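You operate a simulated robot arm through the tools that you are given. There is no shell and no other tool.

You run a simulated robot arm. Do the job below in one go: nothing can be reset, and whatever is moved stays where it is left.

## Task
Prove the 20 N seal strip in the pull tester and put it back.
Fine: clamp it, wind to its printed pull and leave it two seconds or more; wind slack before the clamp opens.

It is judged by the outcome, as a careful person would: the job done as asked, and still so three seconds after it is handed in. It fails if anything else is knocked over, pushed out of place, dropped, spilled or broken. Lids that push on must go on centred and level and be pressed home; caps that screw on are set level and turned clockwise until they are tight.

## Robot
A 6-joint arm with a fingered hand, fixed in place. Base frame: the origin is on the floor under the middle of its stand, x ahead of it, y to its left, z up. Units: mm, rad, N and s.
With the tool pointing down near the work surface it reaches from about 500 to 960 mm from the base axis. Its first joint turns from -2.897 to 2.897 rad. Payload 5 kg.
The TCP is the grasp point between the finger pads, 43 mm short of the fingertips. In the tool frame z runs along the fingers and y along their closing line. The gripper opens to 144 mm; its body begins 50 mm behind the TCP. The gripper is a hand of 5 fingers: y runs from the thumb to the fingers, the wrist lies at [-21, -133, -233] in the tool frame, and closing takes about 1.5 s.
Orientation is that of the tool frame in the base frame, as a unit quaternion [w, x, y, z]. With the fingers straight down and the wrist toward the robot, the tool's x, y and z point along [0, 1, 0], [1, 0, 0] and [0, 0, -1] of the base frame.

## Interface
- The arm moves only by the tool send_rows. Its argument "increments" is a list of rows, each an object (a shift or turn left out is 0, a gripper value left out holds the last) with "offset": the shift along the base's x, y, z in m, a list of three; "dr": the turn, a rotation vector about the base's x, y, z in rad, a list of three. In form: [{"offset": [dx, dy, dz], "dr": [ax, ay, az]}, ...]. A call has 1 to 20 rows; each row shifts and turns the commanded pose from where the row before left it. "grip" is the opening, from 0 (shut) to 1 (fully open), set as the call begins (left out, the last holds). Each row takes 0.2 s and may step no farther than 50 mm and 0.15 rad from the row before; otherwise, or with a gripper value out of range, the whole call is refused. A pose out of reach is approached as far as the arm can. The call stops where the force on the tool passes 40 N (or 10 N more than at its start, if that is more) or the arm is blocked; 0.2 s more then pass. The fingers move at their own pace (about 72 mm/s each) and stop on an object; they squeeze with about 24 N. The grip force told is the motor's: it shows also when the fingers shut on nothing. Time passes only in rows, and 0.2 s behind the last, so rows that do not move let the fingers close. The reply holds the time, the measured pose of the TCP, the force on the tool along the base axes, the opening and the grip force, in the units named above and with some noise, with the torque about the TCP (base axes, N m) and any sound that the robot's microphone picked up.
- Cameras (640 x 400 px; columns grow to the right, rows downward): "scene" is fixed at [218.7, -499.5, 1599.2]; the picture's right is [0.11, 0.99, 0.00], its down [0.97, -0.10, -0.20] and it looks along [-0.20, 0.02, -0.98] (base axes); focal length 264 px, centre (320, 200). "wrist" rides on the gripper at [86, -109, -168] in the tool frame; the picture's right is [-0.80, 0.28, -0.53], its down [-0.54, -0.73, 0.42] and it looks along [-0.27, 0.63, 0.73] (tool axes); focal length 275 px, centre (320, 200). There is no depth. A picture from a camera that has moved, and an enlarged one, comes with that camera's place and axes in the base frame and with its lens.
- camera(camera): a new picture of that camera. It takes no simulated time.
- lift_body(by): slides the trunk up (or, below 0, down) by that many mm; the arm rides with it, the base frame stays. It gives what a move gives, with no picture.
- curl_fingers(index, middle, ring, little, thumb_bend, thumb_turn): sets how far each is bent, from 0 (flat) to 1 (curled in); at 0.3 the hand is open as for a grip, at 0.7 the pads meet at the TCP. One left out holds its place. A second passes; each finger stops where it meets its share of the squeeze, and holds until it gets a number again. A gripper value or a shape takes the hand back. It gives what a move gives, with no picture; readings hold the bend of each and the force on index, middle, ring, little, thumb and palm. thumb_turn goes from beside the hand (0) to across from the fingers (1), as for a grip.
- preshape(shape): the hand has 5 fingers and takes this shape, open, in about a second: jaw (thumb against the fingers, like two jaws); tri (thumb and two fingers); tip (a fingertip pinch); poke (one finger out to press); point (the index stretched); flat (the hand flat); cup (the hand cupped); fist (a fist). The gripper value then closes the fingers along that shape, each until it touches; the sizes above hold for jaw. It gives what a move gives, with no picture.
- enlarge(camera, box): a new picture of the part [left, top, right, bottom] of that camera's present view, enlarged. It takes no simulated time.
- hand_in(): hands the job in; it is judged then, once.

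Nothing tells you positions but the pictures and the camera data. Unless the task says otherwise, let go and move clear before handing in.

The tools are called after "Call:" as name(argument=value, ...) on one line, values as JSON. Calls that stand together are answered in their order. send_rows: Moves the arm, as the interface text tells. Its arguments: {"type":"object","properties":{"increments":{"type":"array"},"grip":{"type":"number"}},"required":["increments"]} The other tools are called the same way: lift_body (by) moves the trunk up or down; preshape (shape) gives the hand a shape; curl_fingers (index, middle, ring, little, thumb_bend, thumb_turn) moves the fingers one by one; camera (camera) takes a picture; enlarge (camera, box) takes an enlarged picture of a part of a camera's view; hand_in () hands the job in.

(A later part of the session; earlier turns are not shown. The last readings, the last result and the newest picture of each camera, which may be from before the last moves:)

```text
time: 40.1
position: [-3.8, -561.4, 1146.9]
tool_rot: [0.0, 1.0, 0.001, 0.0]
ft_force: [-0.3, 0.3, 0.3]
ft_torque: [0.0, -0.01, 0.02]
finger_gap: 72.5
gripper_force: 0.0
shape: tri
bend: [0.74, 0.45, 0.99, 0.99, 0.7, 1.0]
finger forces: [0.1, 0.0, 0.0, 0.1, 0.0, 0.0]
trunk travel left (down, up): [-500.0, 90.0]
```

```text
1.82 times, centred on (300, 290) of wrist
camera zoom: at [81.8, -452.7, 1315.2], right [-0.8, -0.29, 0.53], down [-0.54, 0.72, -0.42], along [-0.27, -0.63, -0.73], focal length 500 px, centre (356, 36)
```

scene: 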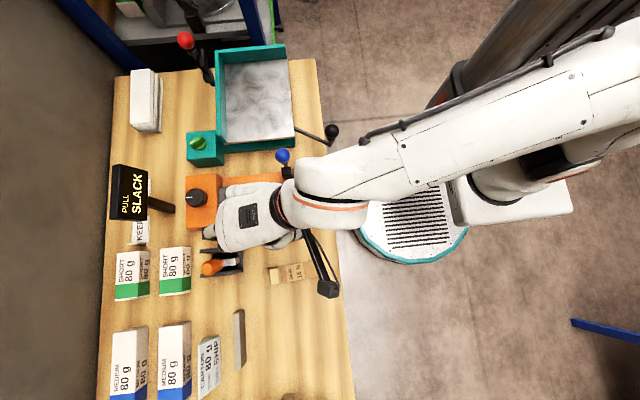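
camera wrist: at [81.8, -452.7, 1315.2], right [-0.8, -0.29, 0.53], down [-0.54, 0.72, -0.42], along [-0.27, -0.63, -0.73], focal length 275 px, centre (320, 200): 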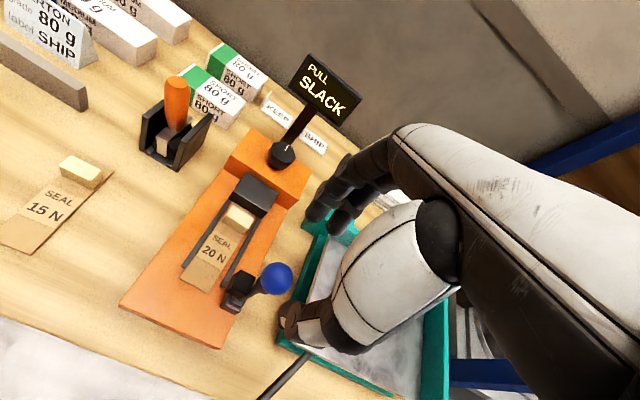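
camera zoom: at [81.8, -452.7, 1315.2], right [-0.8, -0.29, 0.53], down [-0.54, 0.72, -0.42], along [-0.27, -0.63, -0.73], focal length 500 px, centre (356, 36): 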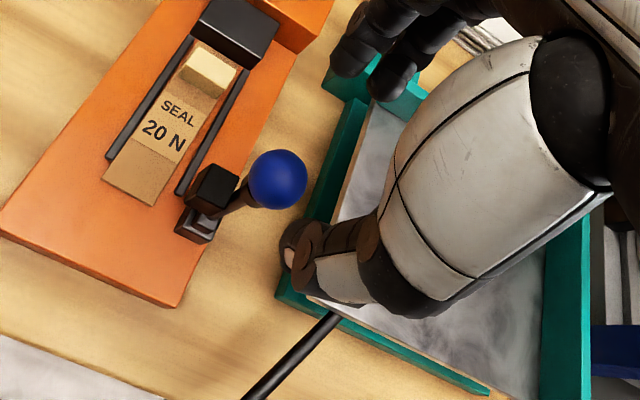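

The ball projects exactly where I computed it. I'll lower the pinch around it.

Call:
send_rows(increments=[{"offset": [0, 0.001, -0.025]}, {"offset": [0, 0, -0.025]}, {"offset": [0, 0, -0.02]}, {"offset": [0, 0, -0.01]}])

Call:
enlarge(camera="wrist", box=[220, 140, 420, 340])

Call:
enlarge(camera="scene", box=[210, 80, 370, 240])

```text
time: 41.1
position: [-1.8, -558.7, 1068.6]
tool_rot: [0.0, 1.0, 0.001, 0.0]
ft_force: [0.8, -0.3, -0.1]
ft_torque: [-0.01, -0.01, -0.04]
finger_gap: 72.5
gripper_force: 0.1
shape: tri
bend: [0.74, 0.45, 0.99, 0.99, 0.7, 1.0]
finger forces: [0.1, 0.0, 0.0, 0.0, 0.0, 0.1]
trunk travel left (down, up): [-500.0, 90.0]
```

```text
2.00 times, centred on (320, 240) of wrist
camera zoom: at [83.0, -450.4, 1236.4], right [-0.8, -0.29, 0.53], down [-0.54, 0.72, -0.42], along [-0.27, -0.63, -0.73], focal length 551 px, centre (320, 120)
```

zoom: 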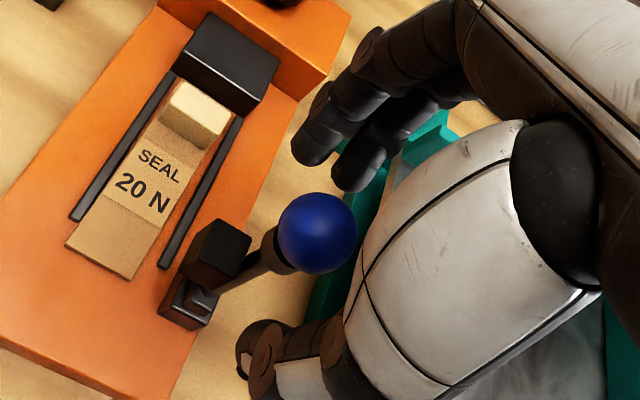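

```text
2.50 times, centred on (290, 160) of scene
camera zoom: at [218.7, -499.5, 1599.2], right [0.11, 0.99, 0.0], down [0.97, -0.1, -0.2], along [-0.2, 0.02, -0.98], focal length 661 px, centre (395, 300)
```

zoom: 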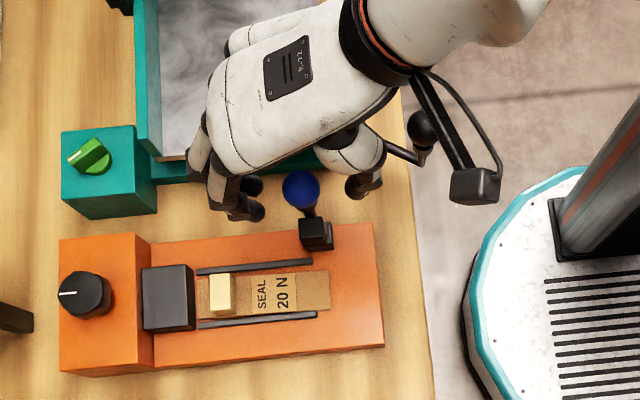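

The ball is centred between thumb and the two fingers. Closing the pinch on it now.

Call:
send_rows(increments=[{"offset": [0, 0, 0]}, {"offset": [0, 0, 0]}, {"offset": [0, 0, 0]}, {"offset": [0, 0, 0]}, {"offset": [0, 0, 0]}], grip=0.0)

Call:
enlarge(camera="wrist", box=[220, 140, 420, 340])

```text
time: 42.3
position: [-1.9, -559.3, 1067.4]
tool_rot: [-0.001, 1.0, 0.0, 0.0]
ft_force: [-0.2, 1.9, -7.4]
ft_torque: [0.05, -0.01, -0.01]
finger_gap: 20.9
gripper_force: 23.8
shape: tri
bend: [0.73, 0.62, 1.0, 1.0, 0.74, 1.0]
finger forces: [9.1, 9.1, 0.0, 0.0, 21.2, 0.0]
trunk travel left (down, up): [-500.0, 90.0]
```

```text
2.00 times, centred on (320, 240) of wrist
camera zoom: at [83.0, -450.4, 1236.2], right [-0.8, -0.29, 0.53], down [-0.54, 0.73, -0.42], along [-0.27, -0.63, -0.73], focal length 551 px, centre (320, 120)
```

zoom: 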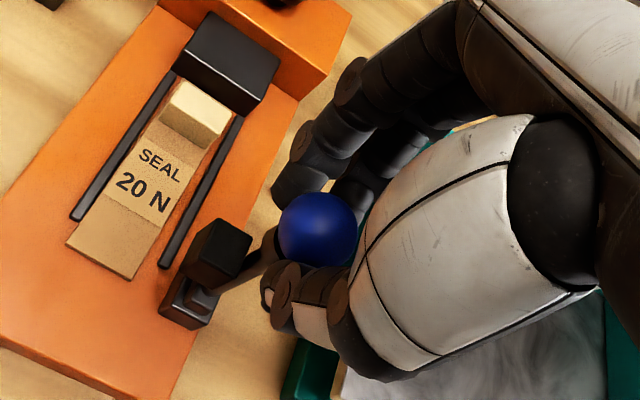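

The ball is held firmly. I'll swing it the first 20° along its arc toward +x and read the forces.

Call:
send_rows(increments=[{"offset": [0.0114, 0, -0.0005]}, {"offset": [0.0113, 0, -0.0015]}, {"offset": [0.0112, 0, -0.0025]}, {"offset": [0.0109, 0, -0.0034]}])

Call:
camera(camera="wrist")

Call:
enlarge(camera="scene", box=[210, 80, 370, 240])

```text
time: 43.3
position: [41.0, -559.0, 1059.8]
tool_rot: [-0.002, 1.0, 0.0, 0.0]
ft_force: [-8.3, 2.6, -15.8]
ft_torque: [0.1, 0.47, -0.04]
finger_gap: 20.8
gripper_force: 24.6
shape: tri
bend: [0.72, 0.63, 1.0, 1.0, 0.74, 1.0]
finger forces: [11.8, 11.3, 0.1, 0.0, 21.4, 0.1]
trunk travel left (down, up): [-500.0, 90.0]
```

```text
taken
camera wrist: at [126.7, -450.7, 1227.5], right [-0.8, -0.29, 0.53], down [-0.54, 0.73, -0.42], along [-0.27, -0.62, -0.73], focal length 275 px, centre (320, 200)
```

wrist: 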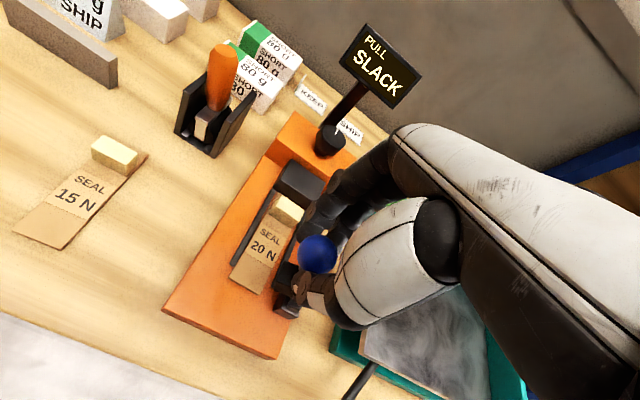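

```text
2.50 times, centred on (290, 160) of scene
camera zoom: at [218.7, -499.5, 1599.2], right [0.11, 0.99, 0.0], down [0.97, -0.1, -0.2], along [-0.2, 0.02, -0.98], focal length 661 px, centre (395, 300)
```

zoom: 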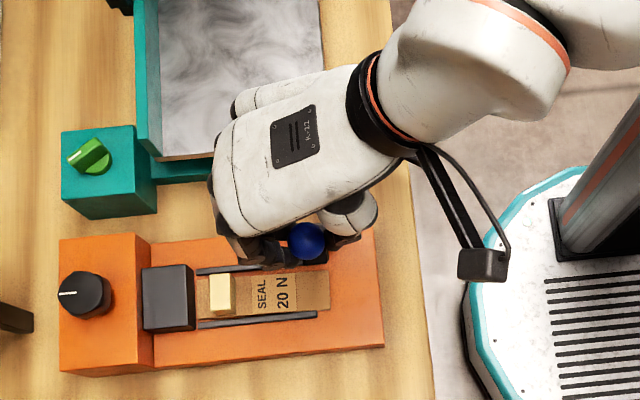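

The lever follows, with a slight inward pull, so the true arc is a bit tighter. I'll continue to about 45° on a smaller radius.

Call:
send_rows(increments=[{"offset": [0.0086, 0, -0.0045]}, {"offset": [0.0094, 0, -0.005]}, {"offset": [0.009, 0, -0.0058]}, {"offset": [0.0084, 0, -0.0065]}, {"offset": [0.0079, 0, -0.0072]}])

Call:
enlarge(camera="wrist", box=[220, 140, 420, 340])

Call:
enlarge(camera="scene", box=[210, 80, 370, 240])

```text
time: 44.5
position: [84.0, -558.3, 1030.3]
tool_rot: [0.0, 1.0, 0.001, 0.0]
ft_force: [-17.1, 3.2, -13.5]
ft_torque: [0.12, 0.73, -0.16]
finger_gap: 20.5
gripper_force: 24.1
shape: tri
bend: [0.72, 0.63, 1.0, 1.0, 0.74, 1.0]
finger forces: [12.4, 15.0, 0.1, 0.0, 23.1, 0.0]
trunk travel left (down, up): [-500.0, 90.0]
```

```text
2.00 times, centred on (320, 240) of wrist
camera zoom: at [169.6, -450.6, 1198.7], right [-0.8, -0.29, 0.53], down [-0.54, 0.72, -0.42], along [-0.27, -0.63, -0.73], focal length 551 px, centre (320, 120)
```

zoom: 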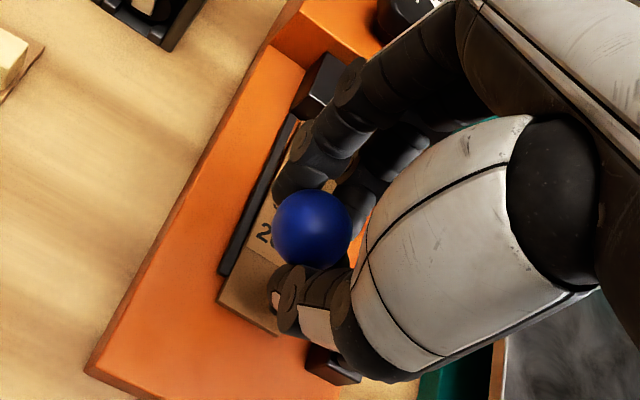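

```text
2.50 times, centred on (290, 160) of scene
camera zoom: at [218.7, -499.5, 1599.2], right [0.11, 0.99, 0.0], down [0.97, -0.1, -0.2], along [-0.2, 0.02, -0.98], focal length 661 px, centre (395, 300)
```

zoom: 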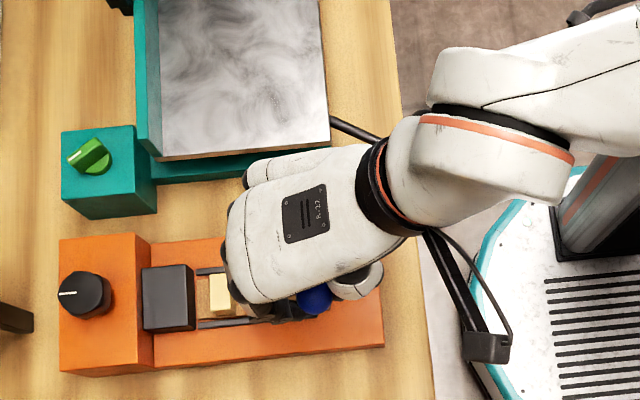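

The ball has slipped about 4 mm in the pinch, which puts the pivot near z ≈ 934 and the radius near 112. I'll follow that arc to about 80°.

Call:
send_rows(increments=[{"offset": [0.005, 0, -0.0105]}, {"offset": [0.0055, 0, -0.0105]}, {"offset": [0.0045, 0, -0.0107]}, {"offset": [0.0036, 0, -0.0111]}, {"offset": [0.0024, 0, -0.0115]}])

Call:
enlarge(camera="wrist", box=[220, 140, 420, 340])

Call:
enlarge(camera="scene", box=[170, 130, 330, 240])

```text
time: 45.7
position: [107.8, -559.1, 977.6]
tool_rot: [-0.001, 1.0, 0.002, 0.0]
ft_force: [6.5, -0.5, 0.5]
ft_torque: [-0.01, -0.04, 0.14]
finger_gap: 20.7
gripper_force: 24.5
shape: tri
bend: [0.73, 0.73, 1.0, 1.0, 0.75, 1.0]
finger forces: [12.1, 6.9, 0.0, 0.1, 16.3, 0.1]
trunk travel left (down, up): [-500.0, 90.0]
```

```text
2.00 times, centred on (320, 240) of wrist
camera zoom: at [193.6, -449.3, 1144.6], right [-0.8, -0.29, 0.53], down [-0.54, 0.72, -0.42], along [-0.27, -0.63, -0.73], focal length 551 px, centre (320, 120)
```

zoom: 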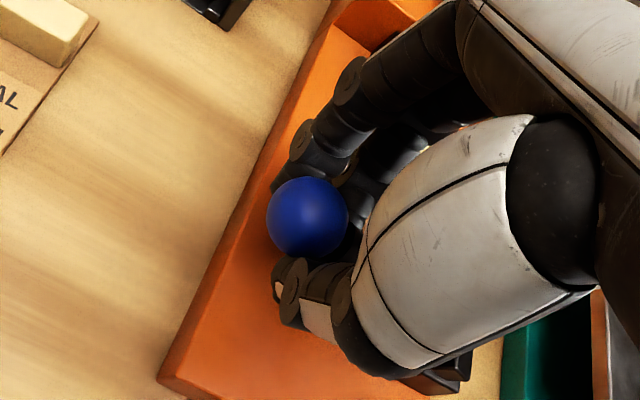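

```text
3.64 times, centred on (250, 185) of scene
camera zoom: at [218.7, -499.5, 1599.2], right [0.11, 0.99, 0.0], down [0.97, -0.1, -0.2], along [-0.2, 0.02, -0.98], focal length 961 px, centre (574, 254)
```

zoom: 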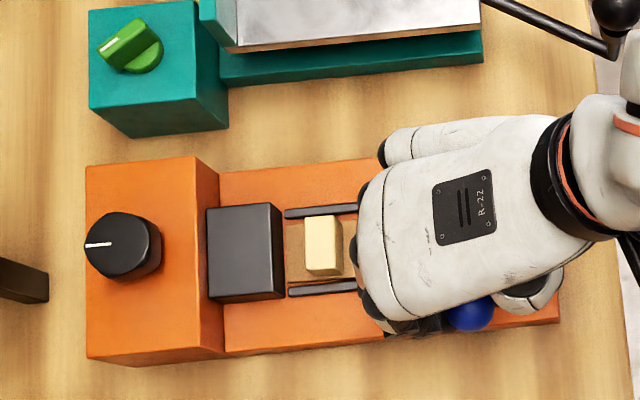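

The ball is now around (117, -559, 960), and the force has flipped to a light push in +x. I'll ease out and press down a few mm to see whether the pad is already on the strip.

Call:
send_rows(increments=[{"offset": [0.003, 0, -0.002]}, {"offset": [0.002, 0, -0.004]}])

Call:
enlarge(camera="wrist", box=[220, 140, 420, 340])

Call:
enlarge(camera="scene", box=[240, 180, 330, 230])

```text
time: 46.3
position: [110.3, -557.9, 970.2]
tool_rot: [-0.001, 1.0, 0.001, 0.0]
ft_force: [-3.0, 1.8, -0.6]
ft_torque: [0.07, 0.13, 0.06]
finger_gap: 20.6
gripper_force: 23.9
shape: tri
bend: [0.73, 0.73, 1.0, 1.0, 0.75, 1.0]
finger forces: [11.0, 5.4, 0.0, 0.1, 17.0, 0.0]
trunk travel left (down, up): [-500.0, 90.0]
```

```text
2.00 times, centred on (320, 240) of wrist
camera zoom: at [195.8, -449.9, 1138.4], right [-0.8, -0.29, 0.53], down [-0.54, 0.73, -0.42], along [-0.27, -0.63, -0.73], focal length 551 px, centre (320, 120)
```

zoom: 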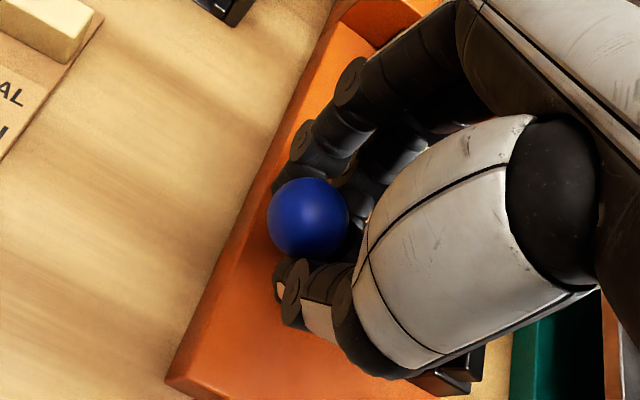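

```text
7.11 times, centred on (285, 205) of scene
camera zoom: at [218.7, -499.5, 1599.2], right [0.11, 0.99, 0.0], down [0.97, -0.1, -0.2], along [-0.2, 0.02, -0.98], focal length 1879 px, centre (569, 164)
```

zoom: 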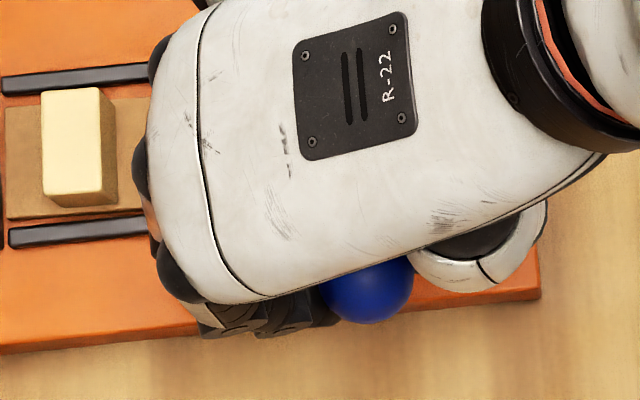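

Not closed yet: the ball keeps moving freely. Continuing down in small steps.

Call:
send_rows(increments=[{"offset": [0.001, 0, -0.005]}, {"offset": [0.0005, 0, -0.005]}, {"offset": [0.0005, 0, -0.005]}])

Call:
enlarge(camera="wrist", box=[220, 140, 420, 340])

```text
time: 47.1
position: [111.8, -558.9, 955.5]
tool_rot: [-0.001, 1.0, 0.001, 0.0]
ft_force: [-6.3, 5.1, -1.0]
ft_torque: [0.15, 0.17, -0.01]
finger_gap: 20.5
gripper_force: 24.1
shape: tri
bend: [0.73, 0.73, 1.0, 1.0, 0.76, 1.0]
finger forces: [9.8, 3.1, 0.0, 0.0, 16.6, 0.1]
trunk travel left (down, up): [-500.0, 90.0]
```

```text
2.00 times, centred on (320, 240) of wrist
camera zoom: at [198.3, -450.4, 1123.9], right [-0.8, -0.29, 0.53], down [-0.54, 0.72, -0.42], along [-0.27, -0.63, -0.73], focal length 551 px, centre (320, 120)
```

zoom: 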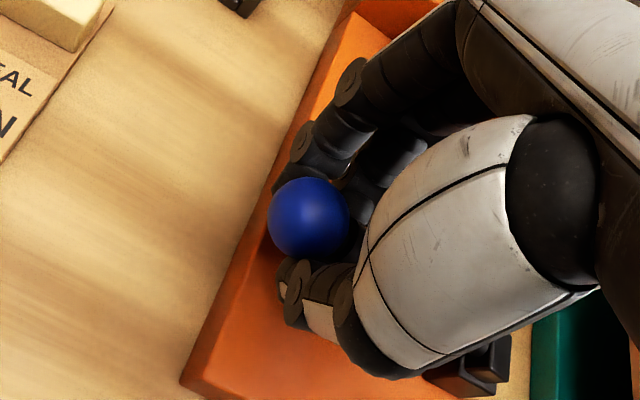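

Call:
send_rows(increments=[{"offset": [-0.001, 0, -0.004]}, {"offset": [-0.001, 0, -0.004]}])

Call:
enlarge(camera="wrist", box=[220, 140, 420, 340])

Call:
enlarge(camera="scene", box=[240, 180, 330, 230])

```text
time: 47.7
position: [111.5, -558.8, 949.7]
tool_rot: [0.0, 1.0, 0.001, -0.001]
ft_force: [0.8, 5.1, -0.4]
ft_torque: [0.11, 0.0, 0.03]
finger_gap: 19.9
gripper_force: 24.4
shape: tri
bend: [0.73, 0.73, 1.0, 1.0, 0.76, 1.0]
finger forces: [9.9, 2.4, 0.1, 0.0, 15.3, 0.1]
trunk travel left (down, up): [-500.0, 90.0]
```

```text
2.00 times, centred on (320, 240) of wrist
camera zoom: at [197.2, -449.8, 1116.7], right [-0.8, -0.29, 0.53], down [-0.54, 0.72, -0.42], along [-0.27, -0.63, -0.73], focal length 551 px, centre (320, 120)
```

zoom: 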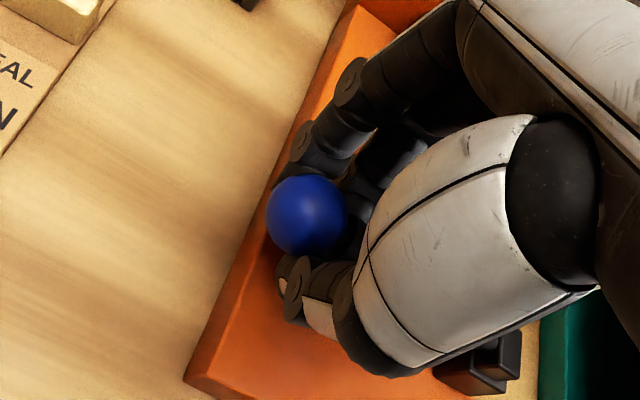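

```text
7.11 times, centred on (285, 205) of scene
camera zoom: at [218.7, -499.5, 1599.2], right [0.11, 0.99, 0.0], down [0.97, -0.1, -0.2], along [-0.2, 0.02, -0.98], focal length 1879 px, centre (569, 164)
```

zoom: 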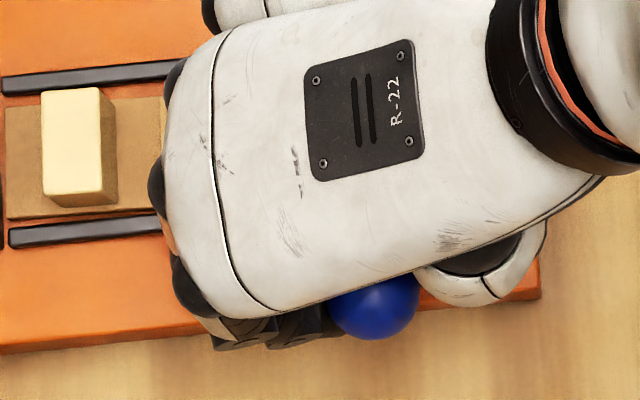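

Call:
send_rows(increments=[{"offset": [0, 0, -0.003]}, {"offset": [-0.0005, 0, -0.003]}, {"offset": [0, 0, 0]}])

Call:
enlarge(camera="wrist", box=[220, 140, 420, 340])

```text
time: 48.5
position: [109.8, -558.8, 942.4]
tool_rot: [0.0, 1.0, 0.001, 0.0]
ft_force: [2.0, 6.4, -1.3]
ft_torque: [0.13, -0.02, 0.0]
finger_gap: 19.6
gripper_force: 24.0
shape: tri
bend: [0.73, 0.73, 1.0, 1.0, 0.77, 1.0]
finger forces: [8.8, 1.0, 0.1, 0.0, 13.7, 0.0]
trunk travel left (down, up): [-500.0, 90.0]
```

```text
2.00 times, centred on (320, 240) of wrist
camera zoom: at [195.8, -449.8, 1110.5], right [-0.8, -0.29, 0.53], down [-0.54, 0.72, -0.42], along [-0.27, -0.63, -0.73], focal length 551 px, centre (320, 120)
```

zoom: 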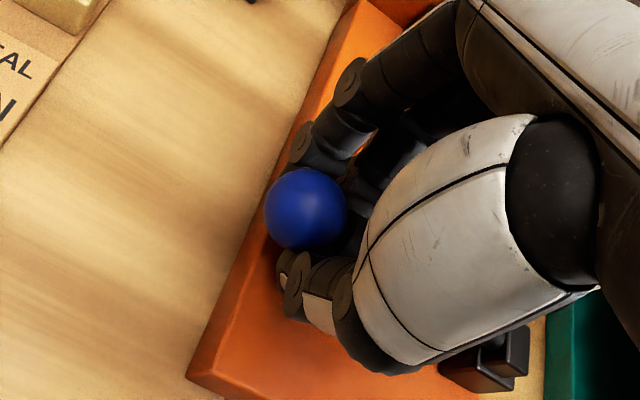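

The ball has stopped near z ≈ 930 while the fingers keep sliding, so it's at or near closed. I'll open, rise off, and look at the lever and pad.

Call:
send_rows(increments=[{"offset": [0, 0, 0]}, {"offset": [0, 0, 0]}, {"offset": [0, 0, 0.01]}, {"offset": [0, 0, 0.02]}, {"offset": [0, 0, 0.03]}, {"offset": [0, 0, 0.03]}, {"offset": [0, 0, 0.03]}], grip=0.5)

Call:
camera(camera="wrist")

Call:
enlarge(camera="scene", box=[170, 130, 330, 240])

```text
time: 50.1
position: [109.3, -557.6, 1063.1]
tool_rot: [0.0, 1.0, 0.0, 0.0]
ft_force: [-0.2, -0.7, 0.1]
ft_torque: [0.02, -0.01, 0.01]
finger_gap: 71.4
gripper_force: 0.1
shape: tri
bend: [0.74, 0.45, 0.99, 0.99, 0.7, 1.0]
finger forces: [0.1, 0.0, 0.1, 0.1, 0.0, 0.0]
trunk travel left (down, up): [-500.0, 90.0]
```

```text
taken
camera wrist: at [196.1, -448.8, 1231.1], right [-0.8, -0.29, 0.53], down [-0.54, 0.73, -0.42], along [-0.27, -0.63, -0.73], focal length 275 px, centre (320, 200)
```

wrist: 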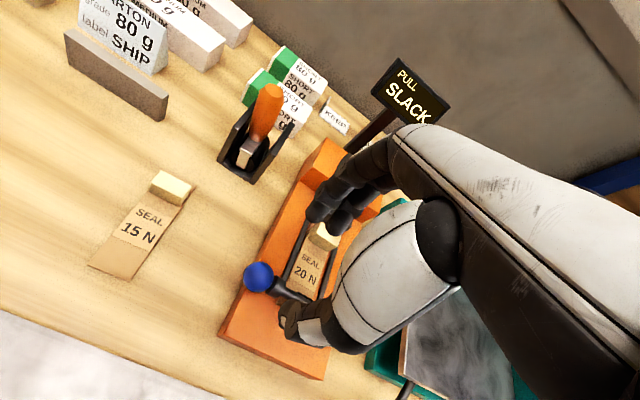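

```text
3.64 times, centred on (250, 185) of scene
camera zoom: at [218.7, -499.5, 1599.2], right [0.11, 0.99, 0.0], down [0.97, -0.1, -0.2], along [-0.2, 0.02, -0.98], focal length 961 px, centre (574, 254)
```

zoom: 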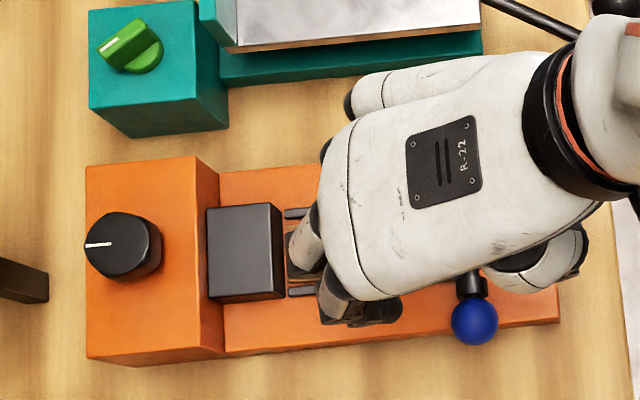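

The lever now lies over toward +x. I'll move aside to inspect how far it has closed.

Call:
send_rows(increments=[{"offset": [0.02, 0.02, 0.03]}, {"offset": [0.035, 0.02, 0.02]}, {"offset": [0.035, 0.02, 0.01]}, {"offset": [0.035, 0.02, 0]}])

Call:
enlarge(camera="scene", box=[235, 155, 325, 225])

Call:
camera(camera="wrist")

```text
time: 51.1
position: [234.3, -477.1, 1124.2]
tool_rot: [0.0, 1.0, 0.0, 0.0]
ft_force: [0.9, -0.6, -0.8]
ft_torque: [0.05, 0.02, -0.01]
finger_gap: 72.0
gripper_force: 0.0
shape: tri
bend: [0.74, 0.45, 0.99, 0.99, 0.7, 1.0]
finger forces: [0.0, 0.0, 0.1, 0.0, 0.0, 0.0]
trunk travel left (down, up): [-500.0, 90.0]
```

```text
5.71 times, centred on (280, 190) of scene
camera zoom: at [218.7, -499.5, 1599.2], right [0.11, 0.99, 0.0], down [0.97, -0.1, -0.2], along [-0.2, 0.02, -0.98], focal length 1510 px, centre (549, 257)
```

zoom: 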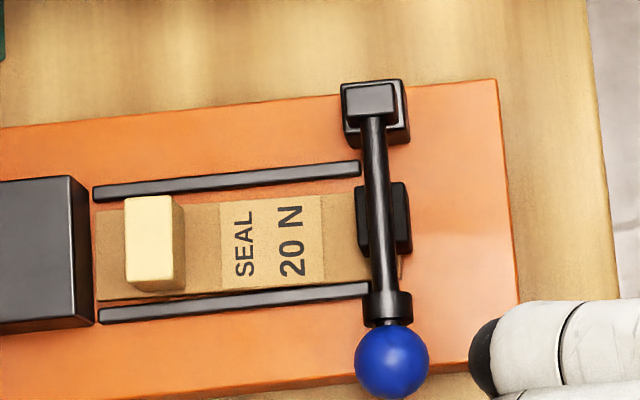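

```text
taken
camera wrist: at [319.6, -368.7, 1291.4], right [-0.8, -0.29, 0.53], down [-0.54, 0.72, -0.42], along [-0.27, -0.63, -0.73], focal length 275 px, centre (320, 200)
```

wrist: 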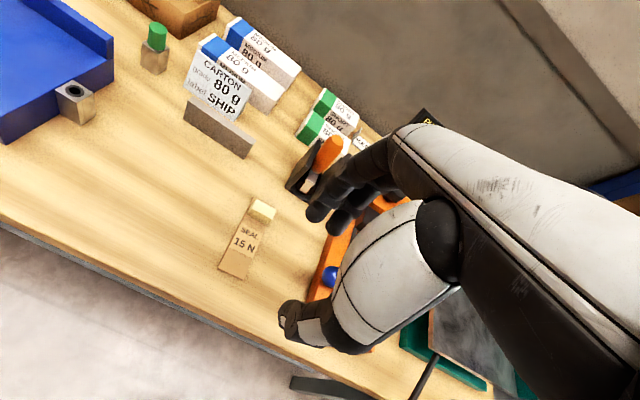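

The lever lies across with its pad over the strip's end. To be sure it is fully home, I'll close the fingers into a bundle and press down on the ball with a moderate force.

Call:
send_rows(increments=[{"offset": [-0.03, -0.02, -0.01]}, {"offset": [-0.035, -0.02, -0.01]}, {"offset": [-0.035, -0.02, -0.01]}, {"offset": [-0.0153, -0.0225, -0.03]}, {"offset": [0, 0, -0.04]}, {"offset": [0, 0, -0.03]}, {"offset": [0, 0, 0]}], grip=0.0)

Call:
camera(camera="wrist")

Call:
enlarge(camera="wrist", box=[220, 180, 380, 340])

```text
time: 52.7
position: [117.5, -560.7, 993.8]
tool_rot: [0.0, 1.0, 0.001, 0.0]
ft_force: [-0.1, 0.1, 0.0]
ft_torque: [-0.01, 0.01, -0.02]
finger_gap: 0.0
gripper_force: 23.9
shape: tri
bend: [0.7, 0.7, 1.0, 1.0, 0.59, 1.0]
finger forces: [0.1, 0.0, 0.1, 0.0, 0.1, 0.0]
trunk travel left (down, up): [-500.0, 90.0]
```

```text
taken
camera wrist: at [204.2, -452.4, 1160.4], right [-0.8, -0.29, 0.53], down [-0.54, 0.72, -0.42], along [-0.27, -0.63, -0.73], focal length 275 px, centre (320, 200)
```

wrist: 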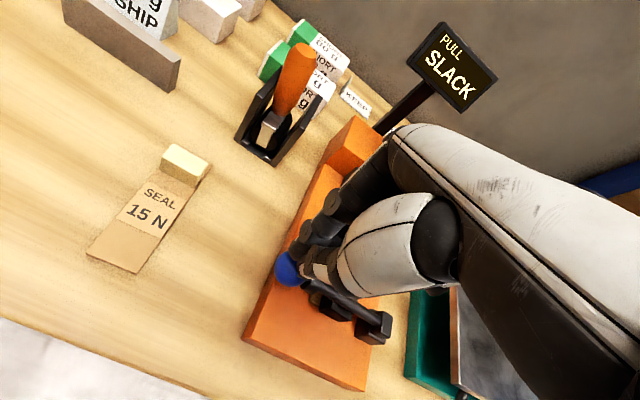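

```text
2.50 times, centred on (300, 260) of wrist
camera zoom: at [204.2, -452.4, 1160.4], right [-0.8, -0.29, 0.53], down [-0.54, 0.72, -0.42], along [-0.27, -0.63, -0.73], focal length 688 px, centre (370, 50)
```

zoom: 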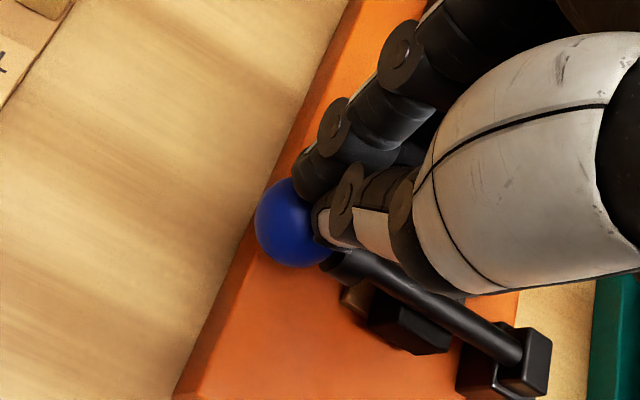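

The ball is at about (121, -561, 920). I'll shift slightly over it and press down in 2 mm steps.

Call:
send_rows(increments=[{"offset": [0.003, 0, -0.006]}, {"offset": [0, 0, -0.004]}, {"offset": [0, 0, -0.003]}, {"offset": [0, 0, -0.002]}])

```text
time: 53.6
position: [121.8, -562.7, 986.0]
tool_rot: [0.007, 1.0, 0.003, 0.001]
ft_force: [-2.9, 8.4, 18.0]
ft_torque: [0.51, 0.13, 0.01]
finger_gap: 0.3
gripper_force: 24.4
shape: tri
bend: [0.7, 0.7, 1.0, 1.0, 0.59, 1.0]
finger forces: [0.0, 0.1, 0.1, 0.0, 37.9, 0.1]
trunk travel left (down, up): [-500.0, 90.0]
stopped in row 4: the force on the tool passed its limit at 43 N (the readings are from after the stop); the commanded pose is now the measured one
```

It held firm against more than 40 N, so the clamp is home. I'll back off and check the lever and the display.

Call:
send_rows(increments=[{"offset": [0, 0, 0.005]}, {"offset": [0, 0, 0.015]}, {"offset": [0, 0, 0.03]}, {"offset": [0.03, 0.02, 0.03]}, {"offset": [0.035, 0.03, 0.01]}, {"offset": [0.035, 0.03, 0]}])

Call:
enlarge(camera="scene", box=[235, 155, 325, 225])

Call:
enlarge(camera="scene", box=[90, 140, 250, 260])

Call:
camera(camera="wrist")

```text
time: 55.0
position: [223.9, -484.7, 1076.6]
tool_rot: [0.006, 1.0, 0.001, 0.001]
ft_force: [-0.2, -0.3, -0.5]
ft_torque: [0.01, -0.02, 0.03]
finger_gap: 0.0
gripper_force: 24.3
shape: tri
bend: [0.7, 0.7, 1.0, 1.0, 0.59, 1.0]
finger forces: [0.0, 0.0, 0.1, 0.1, 0.1, 0.1]
trunk travel left (down, up): [-500.0, 90.0]
```

```text
5.71 times, centred on (280, 190) of scene
camera zoom: at [218.7, -499.5, 1599.2], right [0.11, 0.99, 0.0], down [0.97, -0.1, -0.2], along [-0.2, 0.02, -0.98], focal length 1510 px, centre (549, 257)
```

zoom: 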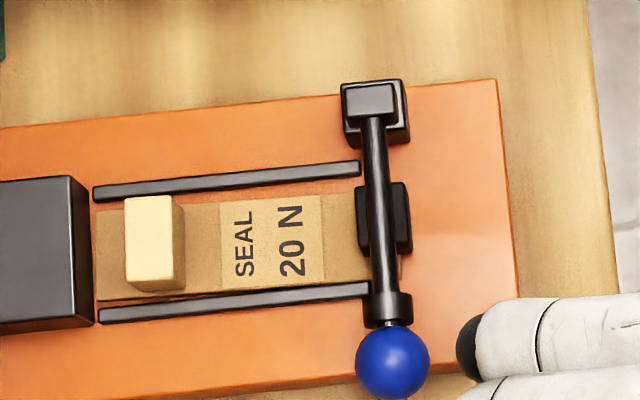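

```text
3.33 times, centred on (170, 200) of scene
camera zoom: at [218.7, -499.5, 1599.2], right [0.11, 0.99, 0.0], down [0.97, -0.1, -0.2], along [-0.2, 0.02, -0.98], focal length 881 px, centre (820, 200)
```

zoom: 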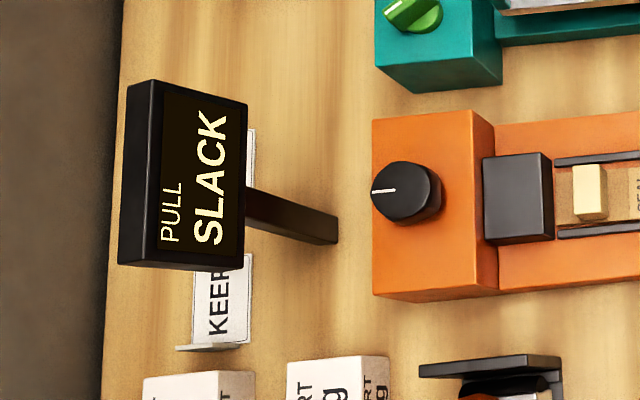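

```text
taken
camera wrist: at [309.5, -373.1, 1242.1], right [-0.8, -0.28, 0.54], down [-0.54, 0.72, -0.43], along [-0.27, -0.64, -0.73], focal length 275 px, centre (320, 200)
```

wrist: 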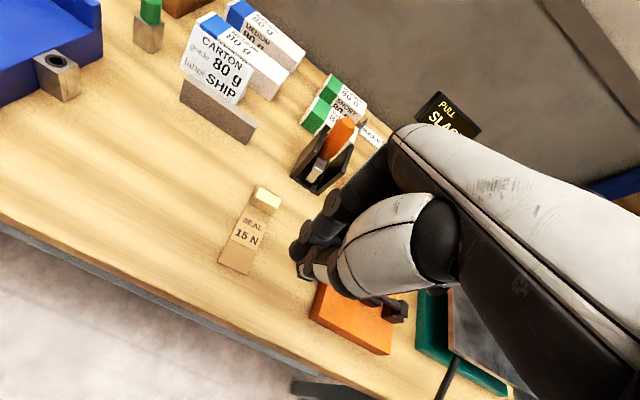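

The clamp is closed and unchanged after the press; the display still reads SLACK. Next is the winding knob at about (50, -792, top 965). I'll go over it high, with the pinch open, and view it.

Call:
send_rows(increments=[{"offset": [-0.02, -0.03, 0.02], "dr": [0.012, 0, 0]}, {"offset": [-0.022, -0.039, 0.005]}, {"offset": [-0.022, -0.039, 0]}, {"offset": [-0.022, -0.039, 0]}, {"offset": [-0.022, -0.039, 0]}, {"offset": [-0.022, -0.039, 0]}, {"offset": [-0.022, -0.039, 0]}, {"offset": [-0.022, -0.038, 0]}, {"offset": [0, 0, 0]}], grip=0.5)

Call:
camera(camera="wrist")

Call:
camera(camera="scene")

```text
time: 57.0
position: [48.7, -785.8, 1097.8]
tool_rot: [0.0, 1.0, 0.001, 0.0]
ft_force: [-0.2, 0.4, 0.4]
ft_torque: [0.04, 0.02, 0.0]
finger_gap: 71.8
gripper_force: 0.0
shape: tri
bend: [0.74, 0.45, 0.99, 0.99, 0.7, 1.0]
finger forces: [0.0, 0.0, 0.0, 0.1, 0.1, 0.0]
trunk travel left (down, up): [-500.0, 90.0]
```

```text
taken
camera wrist: at [133.6, -677.6, 1265.8], right [-0.8, -0.29, 0.53], down [-0.54, 0.72, -0.42], along [-0.26, -0.63, -0.73], focal length 275 px, centre (320, 200)
```

wrist: 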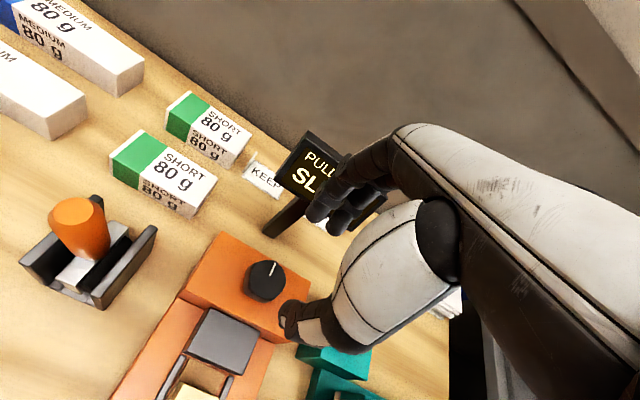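

```text
taken
```

scene: 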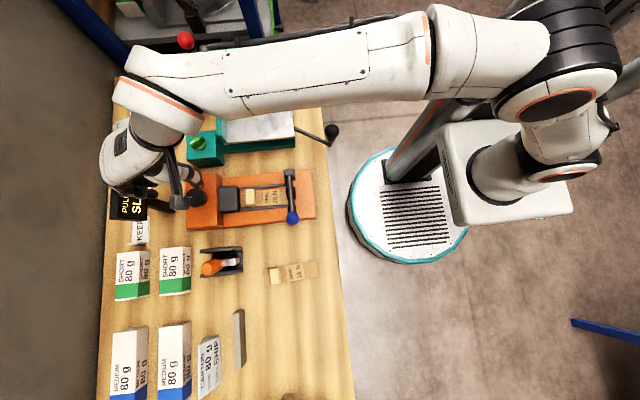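

I'll zoom to locate the knob's axis precisely.

Call:
enlarge(camera="wrist", box=[200, 220, 340, 340])

Call:
enlarge(camera="wrist", box=[260, 120, 400, 240])

Call:
enlarge(camera="scene", box=[90, 120, 250, 240])

```text
3.33 times, centred on (270, 280) of wrist
camera zoom: at [133.6, -677.6, 1265.8], right [-0.8, -0.29, 0.53], down [-0.54, 0.72, -0.42], along [-0.26, -0.63, -0.73], focal length 918 px, centre (487, -67)
```

zoom: 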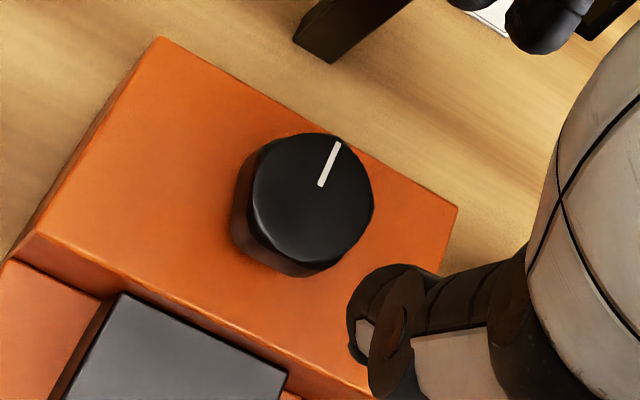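

```text
3.33 times, centred on (330, 180) of wrist
camera zoom: at [133.6, -677.6, 1265.8], right [-0.8, -0.29, 0.53], down [-0.54, 0.72, -0.42], along [-0.26, -0.63, -0.73], focal length 918 px, centre (287, 267)
```

zoom: 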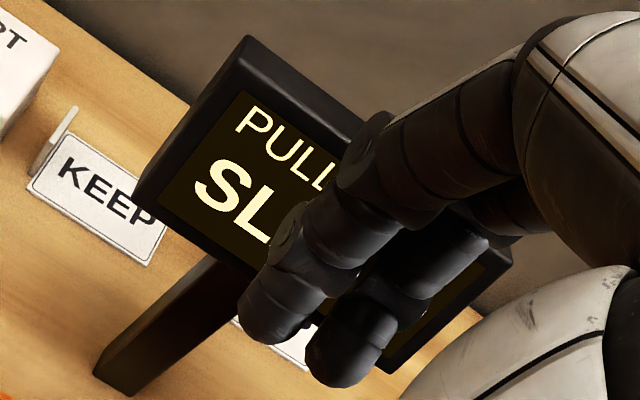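

```text
3.33 times, centred on (170, 180) of scene
camera zoom: at [218.7, -499.5, 1599.2], right [0.11, 0.99, 0.0], down [0.97, -0.1, -0.2], along [-0.2, 0.02, -0.98], focal length 881 px, centre (820, 267)
```

zoom: 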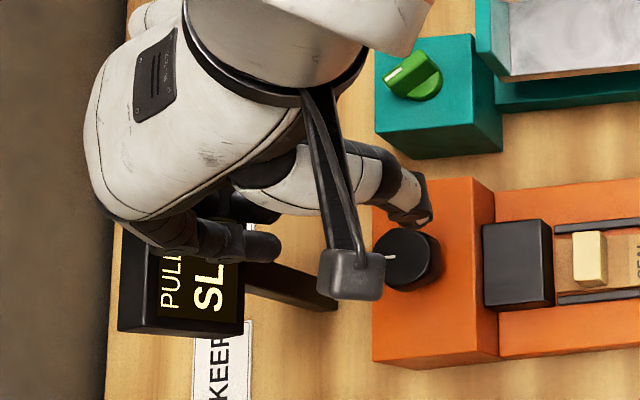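

The knob's axis is at (49, -792) and its top at z ≈ 965. I'll come down around it in stages.

Call:
send_rows(increments=[{"offset": [0.0005, -0.003, -0.025]}, {"offset": [0, -0.0035, -0.025]}, {"offset": [0, 0, -0.025]}, {"offset": [0, 0, -0.015]}, {"offset": [0, 0, 0]}])

Call:
camera(camera="wrist")

Call:
enlarge(camera="scene", box=[90, 120, 250, 240])

```text
time: 58.0
position: [47.9, -791.6, 1020.6]
tool_rot: [0.005, 1.0, 0.0, 0.001]
ft_force: [0.7, 27.0, 14.2]
ft_torque: [-1.64, 0.19, -0.28]
finger_gap: 66.3
gripper_force: 0.1
shape: tri
bend: [0.74, 0.52, 0.99, 0.99, 0.7, 1.0]
finger forces: [0.0, 30.0, 0.0, 0.1, 0.1, 0.1]
trunk travel left (down, up): [-500.0, 90.0]
stopped in row 5: the force on the tool passed its limit at 42 N (the readings are from after the stop); the commanded pose is now the measured one
```

```text
taken
camera wrist: at [134.2, -680.7, 1186.8], right [-0.8, -0.28, 0.54], down [-0.54, 0.72, -0.43], along [-0.27, -0.63, -0.73], focal length 275 px, centre (320, 200)
```

wrist: 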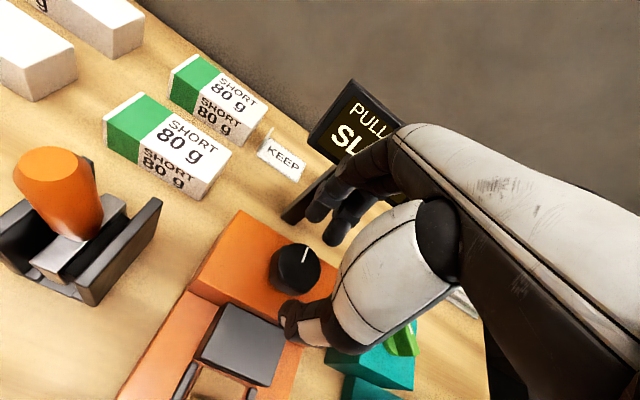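

```text
3.33 times, centred on (170, 180) of scene
camera zoom: at [218.7, -499.5, 1599.2], right [0.11, 0.99, 0.0], down [0.97, -0.1, -0.2], along [-0.2, 0.02, -0.98], focal length 881 px, centre (820, 267)
```

zoom: 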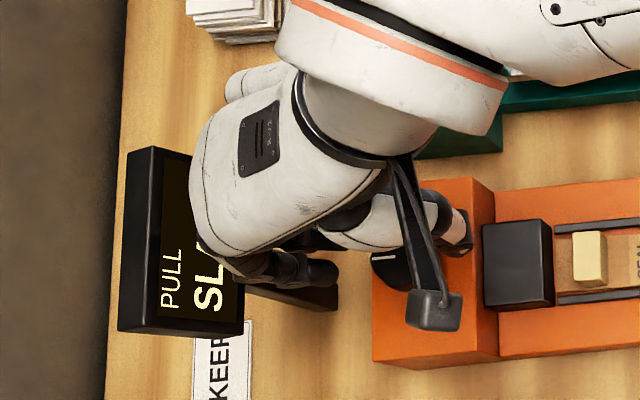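

The middle finger touched the display panel (it didn't move), so I'm backing off at once. I'll come at the knob with the hand turned so the fingers point toward -x instead, clear of the panel.

Call:
send_rows(increments=[{"offset": [0, 0.006, 0.006]}, {"offset": [0, 0.01, 0.02]}, {"offset": [0, 0.02, 0.03]}, {"offset": [0.01, 0.03, 0.03]}, {"offset": [0.02, 0.03, 0.02]}])

Call:
enlarge(camera="scene", box=[90, 140, 250, 260])

Call:
camera(camera="wrist")

```text
time: 59.2
position: [78.4, -698.0, 1120.6]
tool_rot: [0.003, 1.0, 0.0, 0.001]
ft_force: [-0.9, -0.4, -0.1]
ft_torque: [0.0, -0.01, 0.02]
finger_gap: 71.7
gripper_force: 0.3
shape: tri
bend: [0.74, 0.45, 0.99, 0.99, 0.7, 1.0]
finger forces: [0.1, 0.1, 0.0, 0.0, 0.0, 0.0]
trunk travel left (down, up): [-500.0, 90.0]
```

```text
3.33 times, centred on (170, 200) of scene
camera zoom: at [218.7, -499.5, 1599.2], right [0.11, 0.99, 0.0], down [0.97, -0.1, -0.2], along [-0.2, 0.02, -0.98], focal length 881 px, centre (820, 200)
```

zoom: 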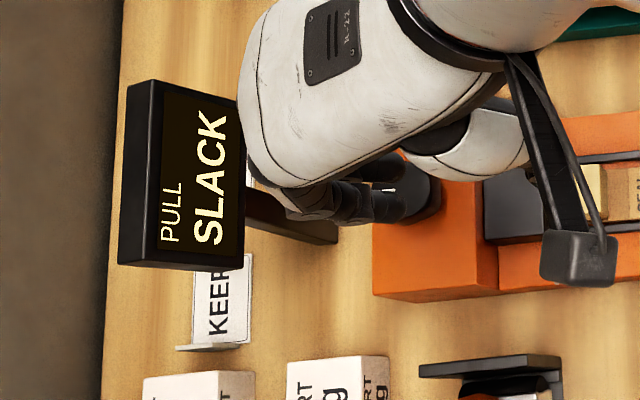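

```text
taken
camera wrist: at [165.1, -588.3, 1288.2], right [-0.8, -0.28, 0.53], down [-0.54, 0.72, -0.43], along [-0.27, -0.63, -0.73], focal length 275 px, centre (320, 200)
```

wrist: 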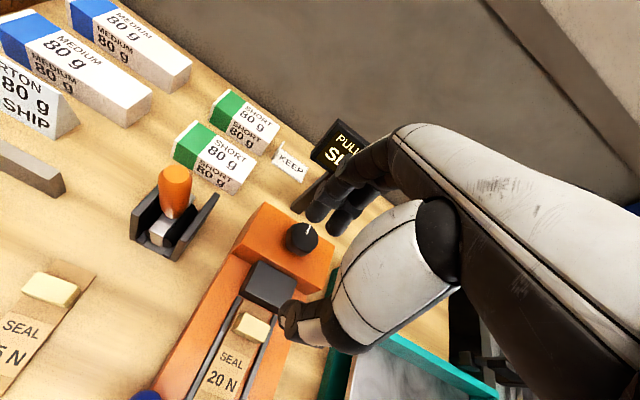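

The panel is unmoved. I'll rotate the hand about 75° clockwise at a safe height and then re-approach.

Call:
send_rows(increments=[{"offset": [0.01, 0, 0.005], "dr": [0.006, 0, 0]}, {"offset": [0.005, 0, 0], "dr": [0, 0, -0.13]}, {"offset": [0.005, 0, 0], "dr": [0, 0, -0.13]}, {"offset": [0.005, 0, 0], "dr": [0, 0, -0.13]}, {"offset": [0, 0, 0], "dr": [0, 0, -0.13]}, {"offset": [0, 0, 0], "dr": [0, 0, -0.13]}, {"offset": [0, 0, 0], "dr": [0, 0, -0.13]}, {"offset": [0, 0, 0], "dr": [0, 0, -0.13]}, {"offset": [0, 0, 0], "dr": [0, 0, -0.13]}, {"offset": [0, 0, 0], "dr": [0, 0, -0.13]}, {"offset": [0, 0, 0], "dr": [0, 0, -0.13]}, {"offset": [0, 0, 0]}])

Call:
camera(camera="wrist")

Call:
camera(camera="scene")

```text
time: 61.8
position: [103.0, -697.3, 1126.3]
tool_rot: [0.0, 0.796, -0.605, 0.0]
ft_force: [-0.2, 0.0, -0.3]
ft_torque: [0.03, 0.0, 0.02]
finger_gap: 72.0
gripper_force: 0.0
shape: tri
bend: [0.74, 0.45, 0.99, 0.99, 0.7, 1.0]
finger forces: [0.0, 0.0, 0.1, 0.0, 0.1, 0.1]
trunk travel left (down, up): [-500.0, 90.0]
```

```text
taken
camera wrist: at [231.1, -751.7, 1294.3], right [-0.49, 0.69, 0.53], down [0.55, 0.72, -0.42], along [-0.68, 0.09, -0.73], focal length 275 px, centre (320, 200)
```

wrist: 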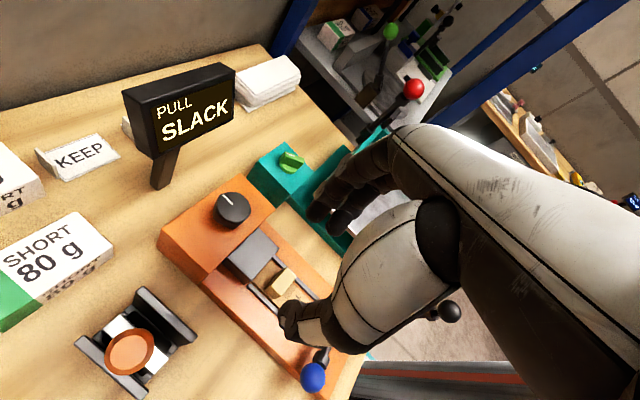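

```text
taken
```

scene: 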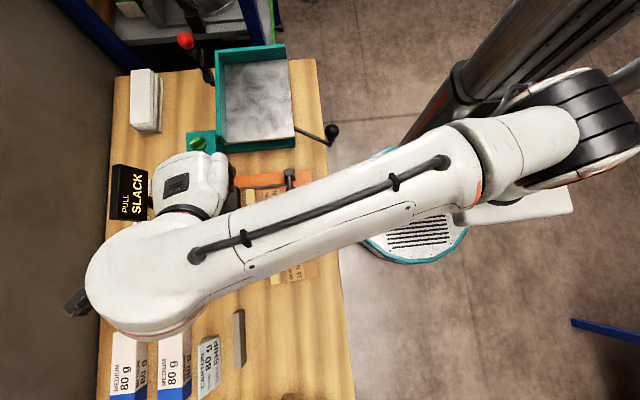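

Now the wrist camera reads the display directly while the fingers point away from it. I'll measure the panel and knob from here.

Call:
enlarge(camera="wrist", box=[110, 50, 260, 200])

Call:
enlarge(camera="wrist", box=[150, 160, 290, 290])

Call:
enlarge(camera="scene", box=[90, 140, 250, 260])

```text
2.67 times, centred on (185, 125) of wrist
camera zoom: at [231.1, -751.7, 1294.3], right [-0.49, 0.69, 0.53], down [0.55, 0.72, -0.42], along [-0.68, 0.09, -0.73], focal length 734 px, centre (680, 400)
```

zoom: 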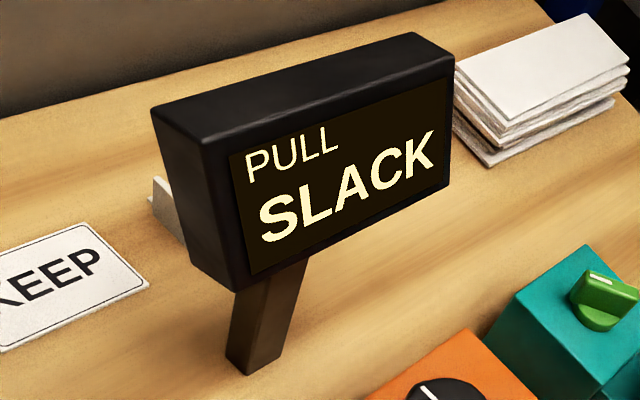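

```text
3.08 times, centred on (220, 225) of wrist
camera zoom: at [231.1, -751.7, 1294.3], right [-0.49, 0.69, 0.53], down [0.55, 0.72, -0.42], along [-0.68, 0.09, -0.73], focal length 847 px, centre (628, 123)
```

zoom: 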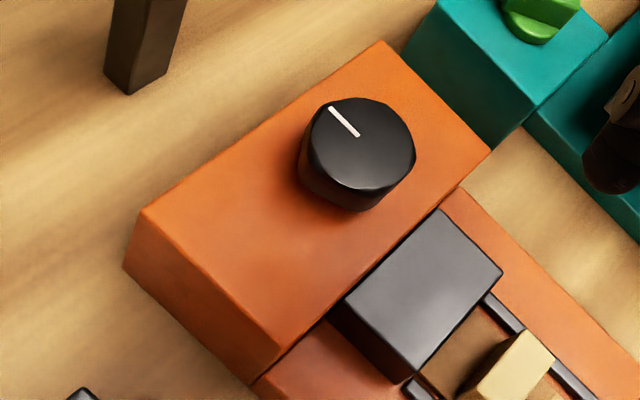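

```text
3.33 times, centred on (170, 200) of scene
camera zoom: at [218.7, -499.5, 1599.2], right [0.11, 0.99, 0.0], down [0.97, -0.1, -0.2], along [-0.2, 0.02, -0.98], focal length 881 px, centre (820, 200)
```

zoom: 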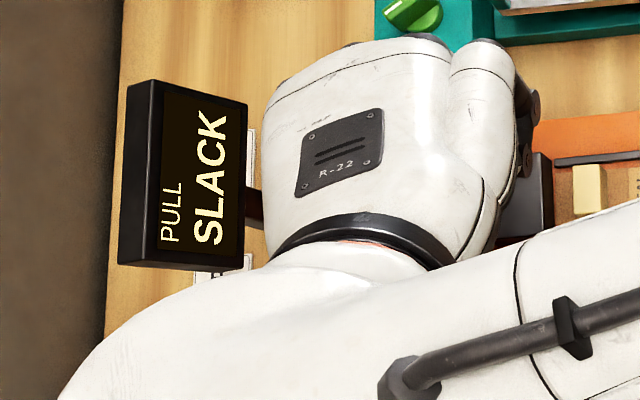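

The panel's lower edge is at y ≈ -866, z ≈ 1030, and the knob axis is at (48.5, -792). With yaw around -150° the hand stays clear. I'll move over and descend in stages, watching force.

Call:
send_rows(increments=[{"offset": [-0.018, -0.0315, 0], "dr": [0, 0, 0.1265]}, {"offset": [-0.018, -0.0315, 0], "dr": [0, 0, 0.1265]}, {"offset": [-0.0185, -0.0317, 0]}, {"offset": [0, 0, -0.025]}, {"offset": [0, 0, -0.025]}, {"offset": [0, 0, -0.02]}, {"offset": [0, 0, 0]}])

Call:
camera(camera="wrist")

Call:
enlarge(camera="scene", box=[90, 120, 250, 240])

```text
time: 63.4
position: [48.4, -791.8, 1057.0]
tool_rot: [0.0, 0.867, -0.499, 0.001]
ft_force: [-0.2, 0.1, 0.0]
ft_torque: [-0.02, 0.01, 0.01]
finger_gap: 71.9
gripper_force: 0.0
shape: tri
bend: [0.74, 0.45, 0.99, 0.99, 0.7, 1.0]
finger forces: [0.0, 0.1, 0.0, 0.0, 0.1, 0.0]
trunk travel left (down, up): [-500.0, 90.0]
```

```text
taken
camera wrist: at [185.1, -811.8, 1224.0], right [-0.65, 0.55, 0.53], down [0.36, 0.83, -0.42], along [-0.68, -0.08, -0.73], focal length 275 px, centre (320, 200)
```

wrist: 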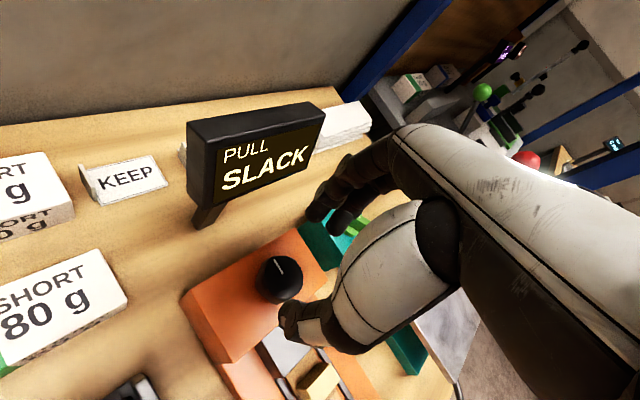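

```text
3.33 times, centred on (170, 180) of scene
camera zoom: at [218.7, -499.5, 1599.2], right [0.11, 0.99, 0.0], down [0.97, -0.1, -0.2], along [-0.2, 0.02, -0.98], focal length 881 px, centre (820, 267)
```

zoom: 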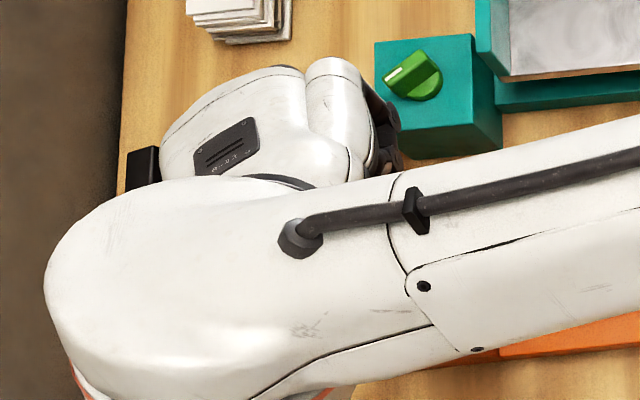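

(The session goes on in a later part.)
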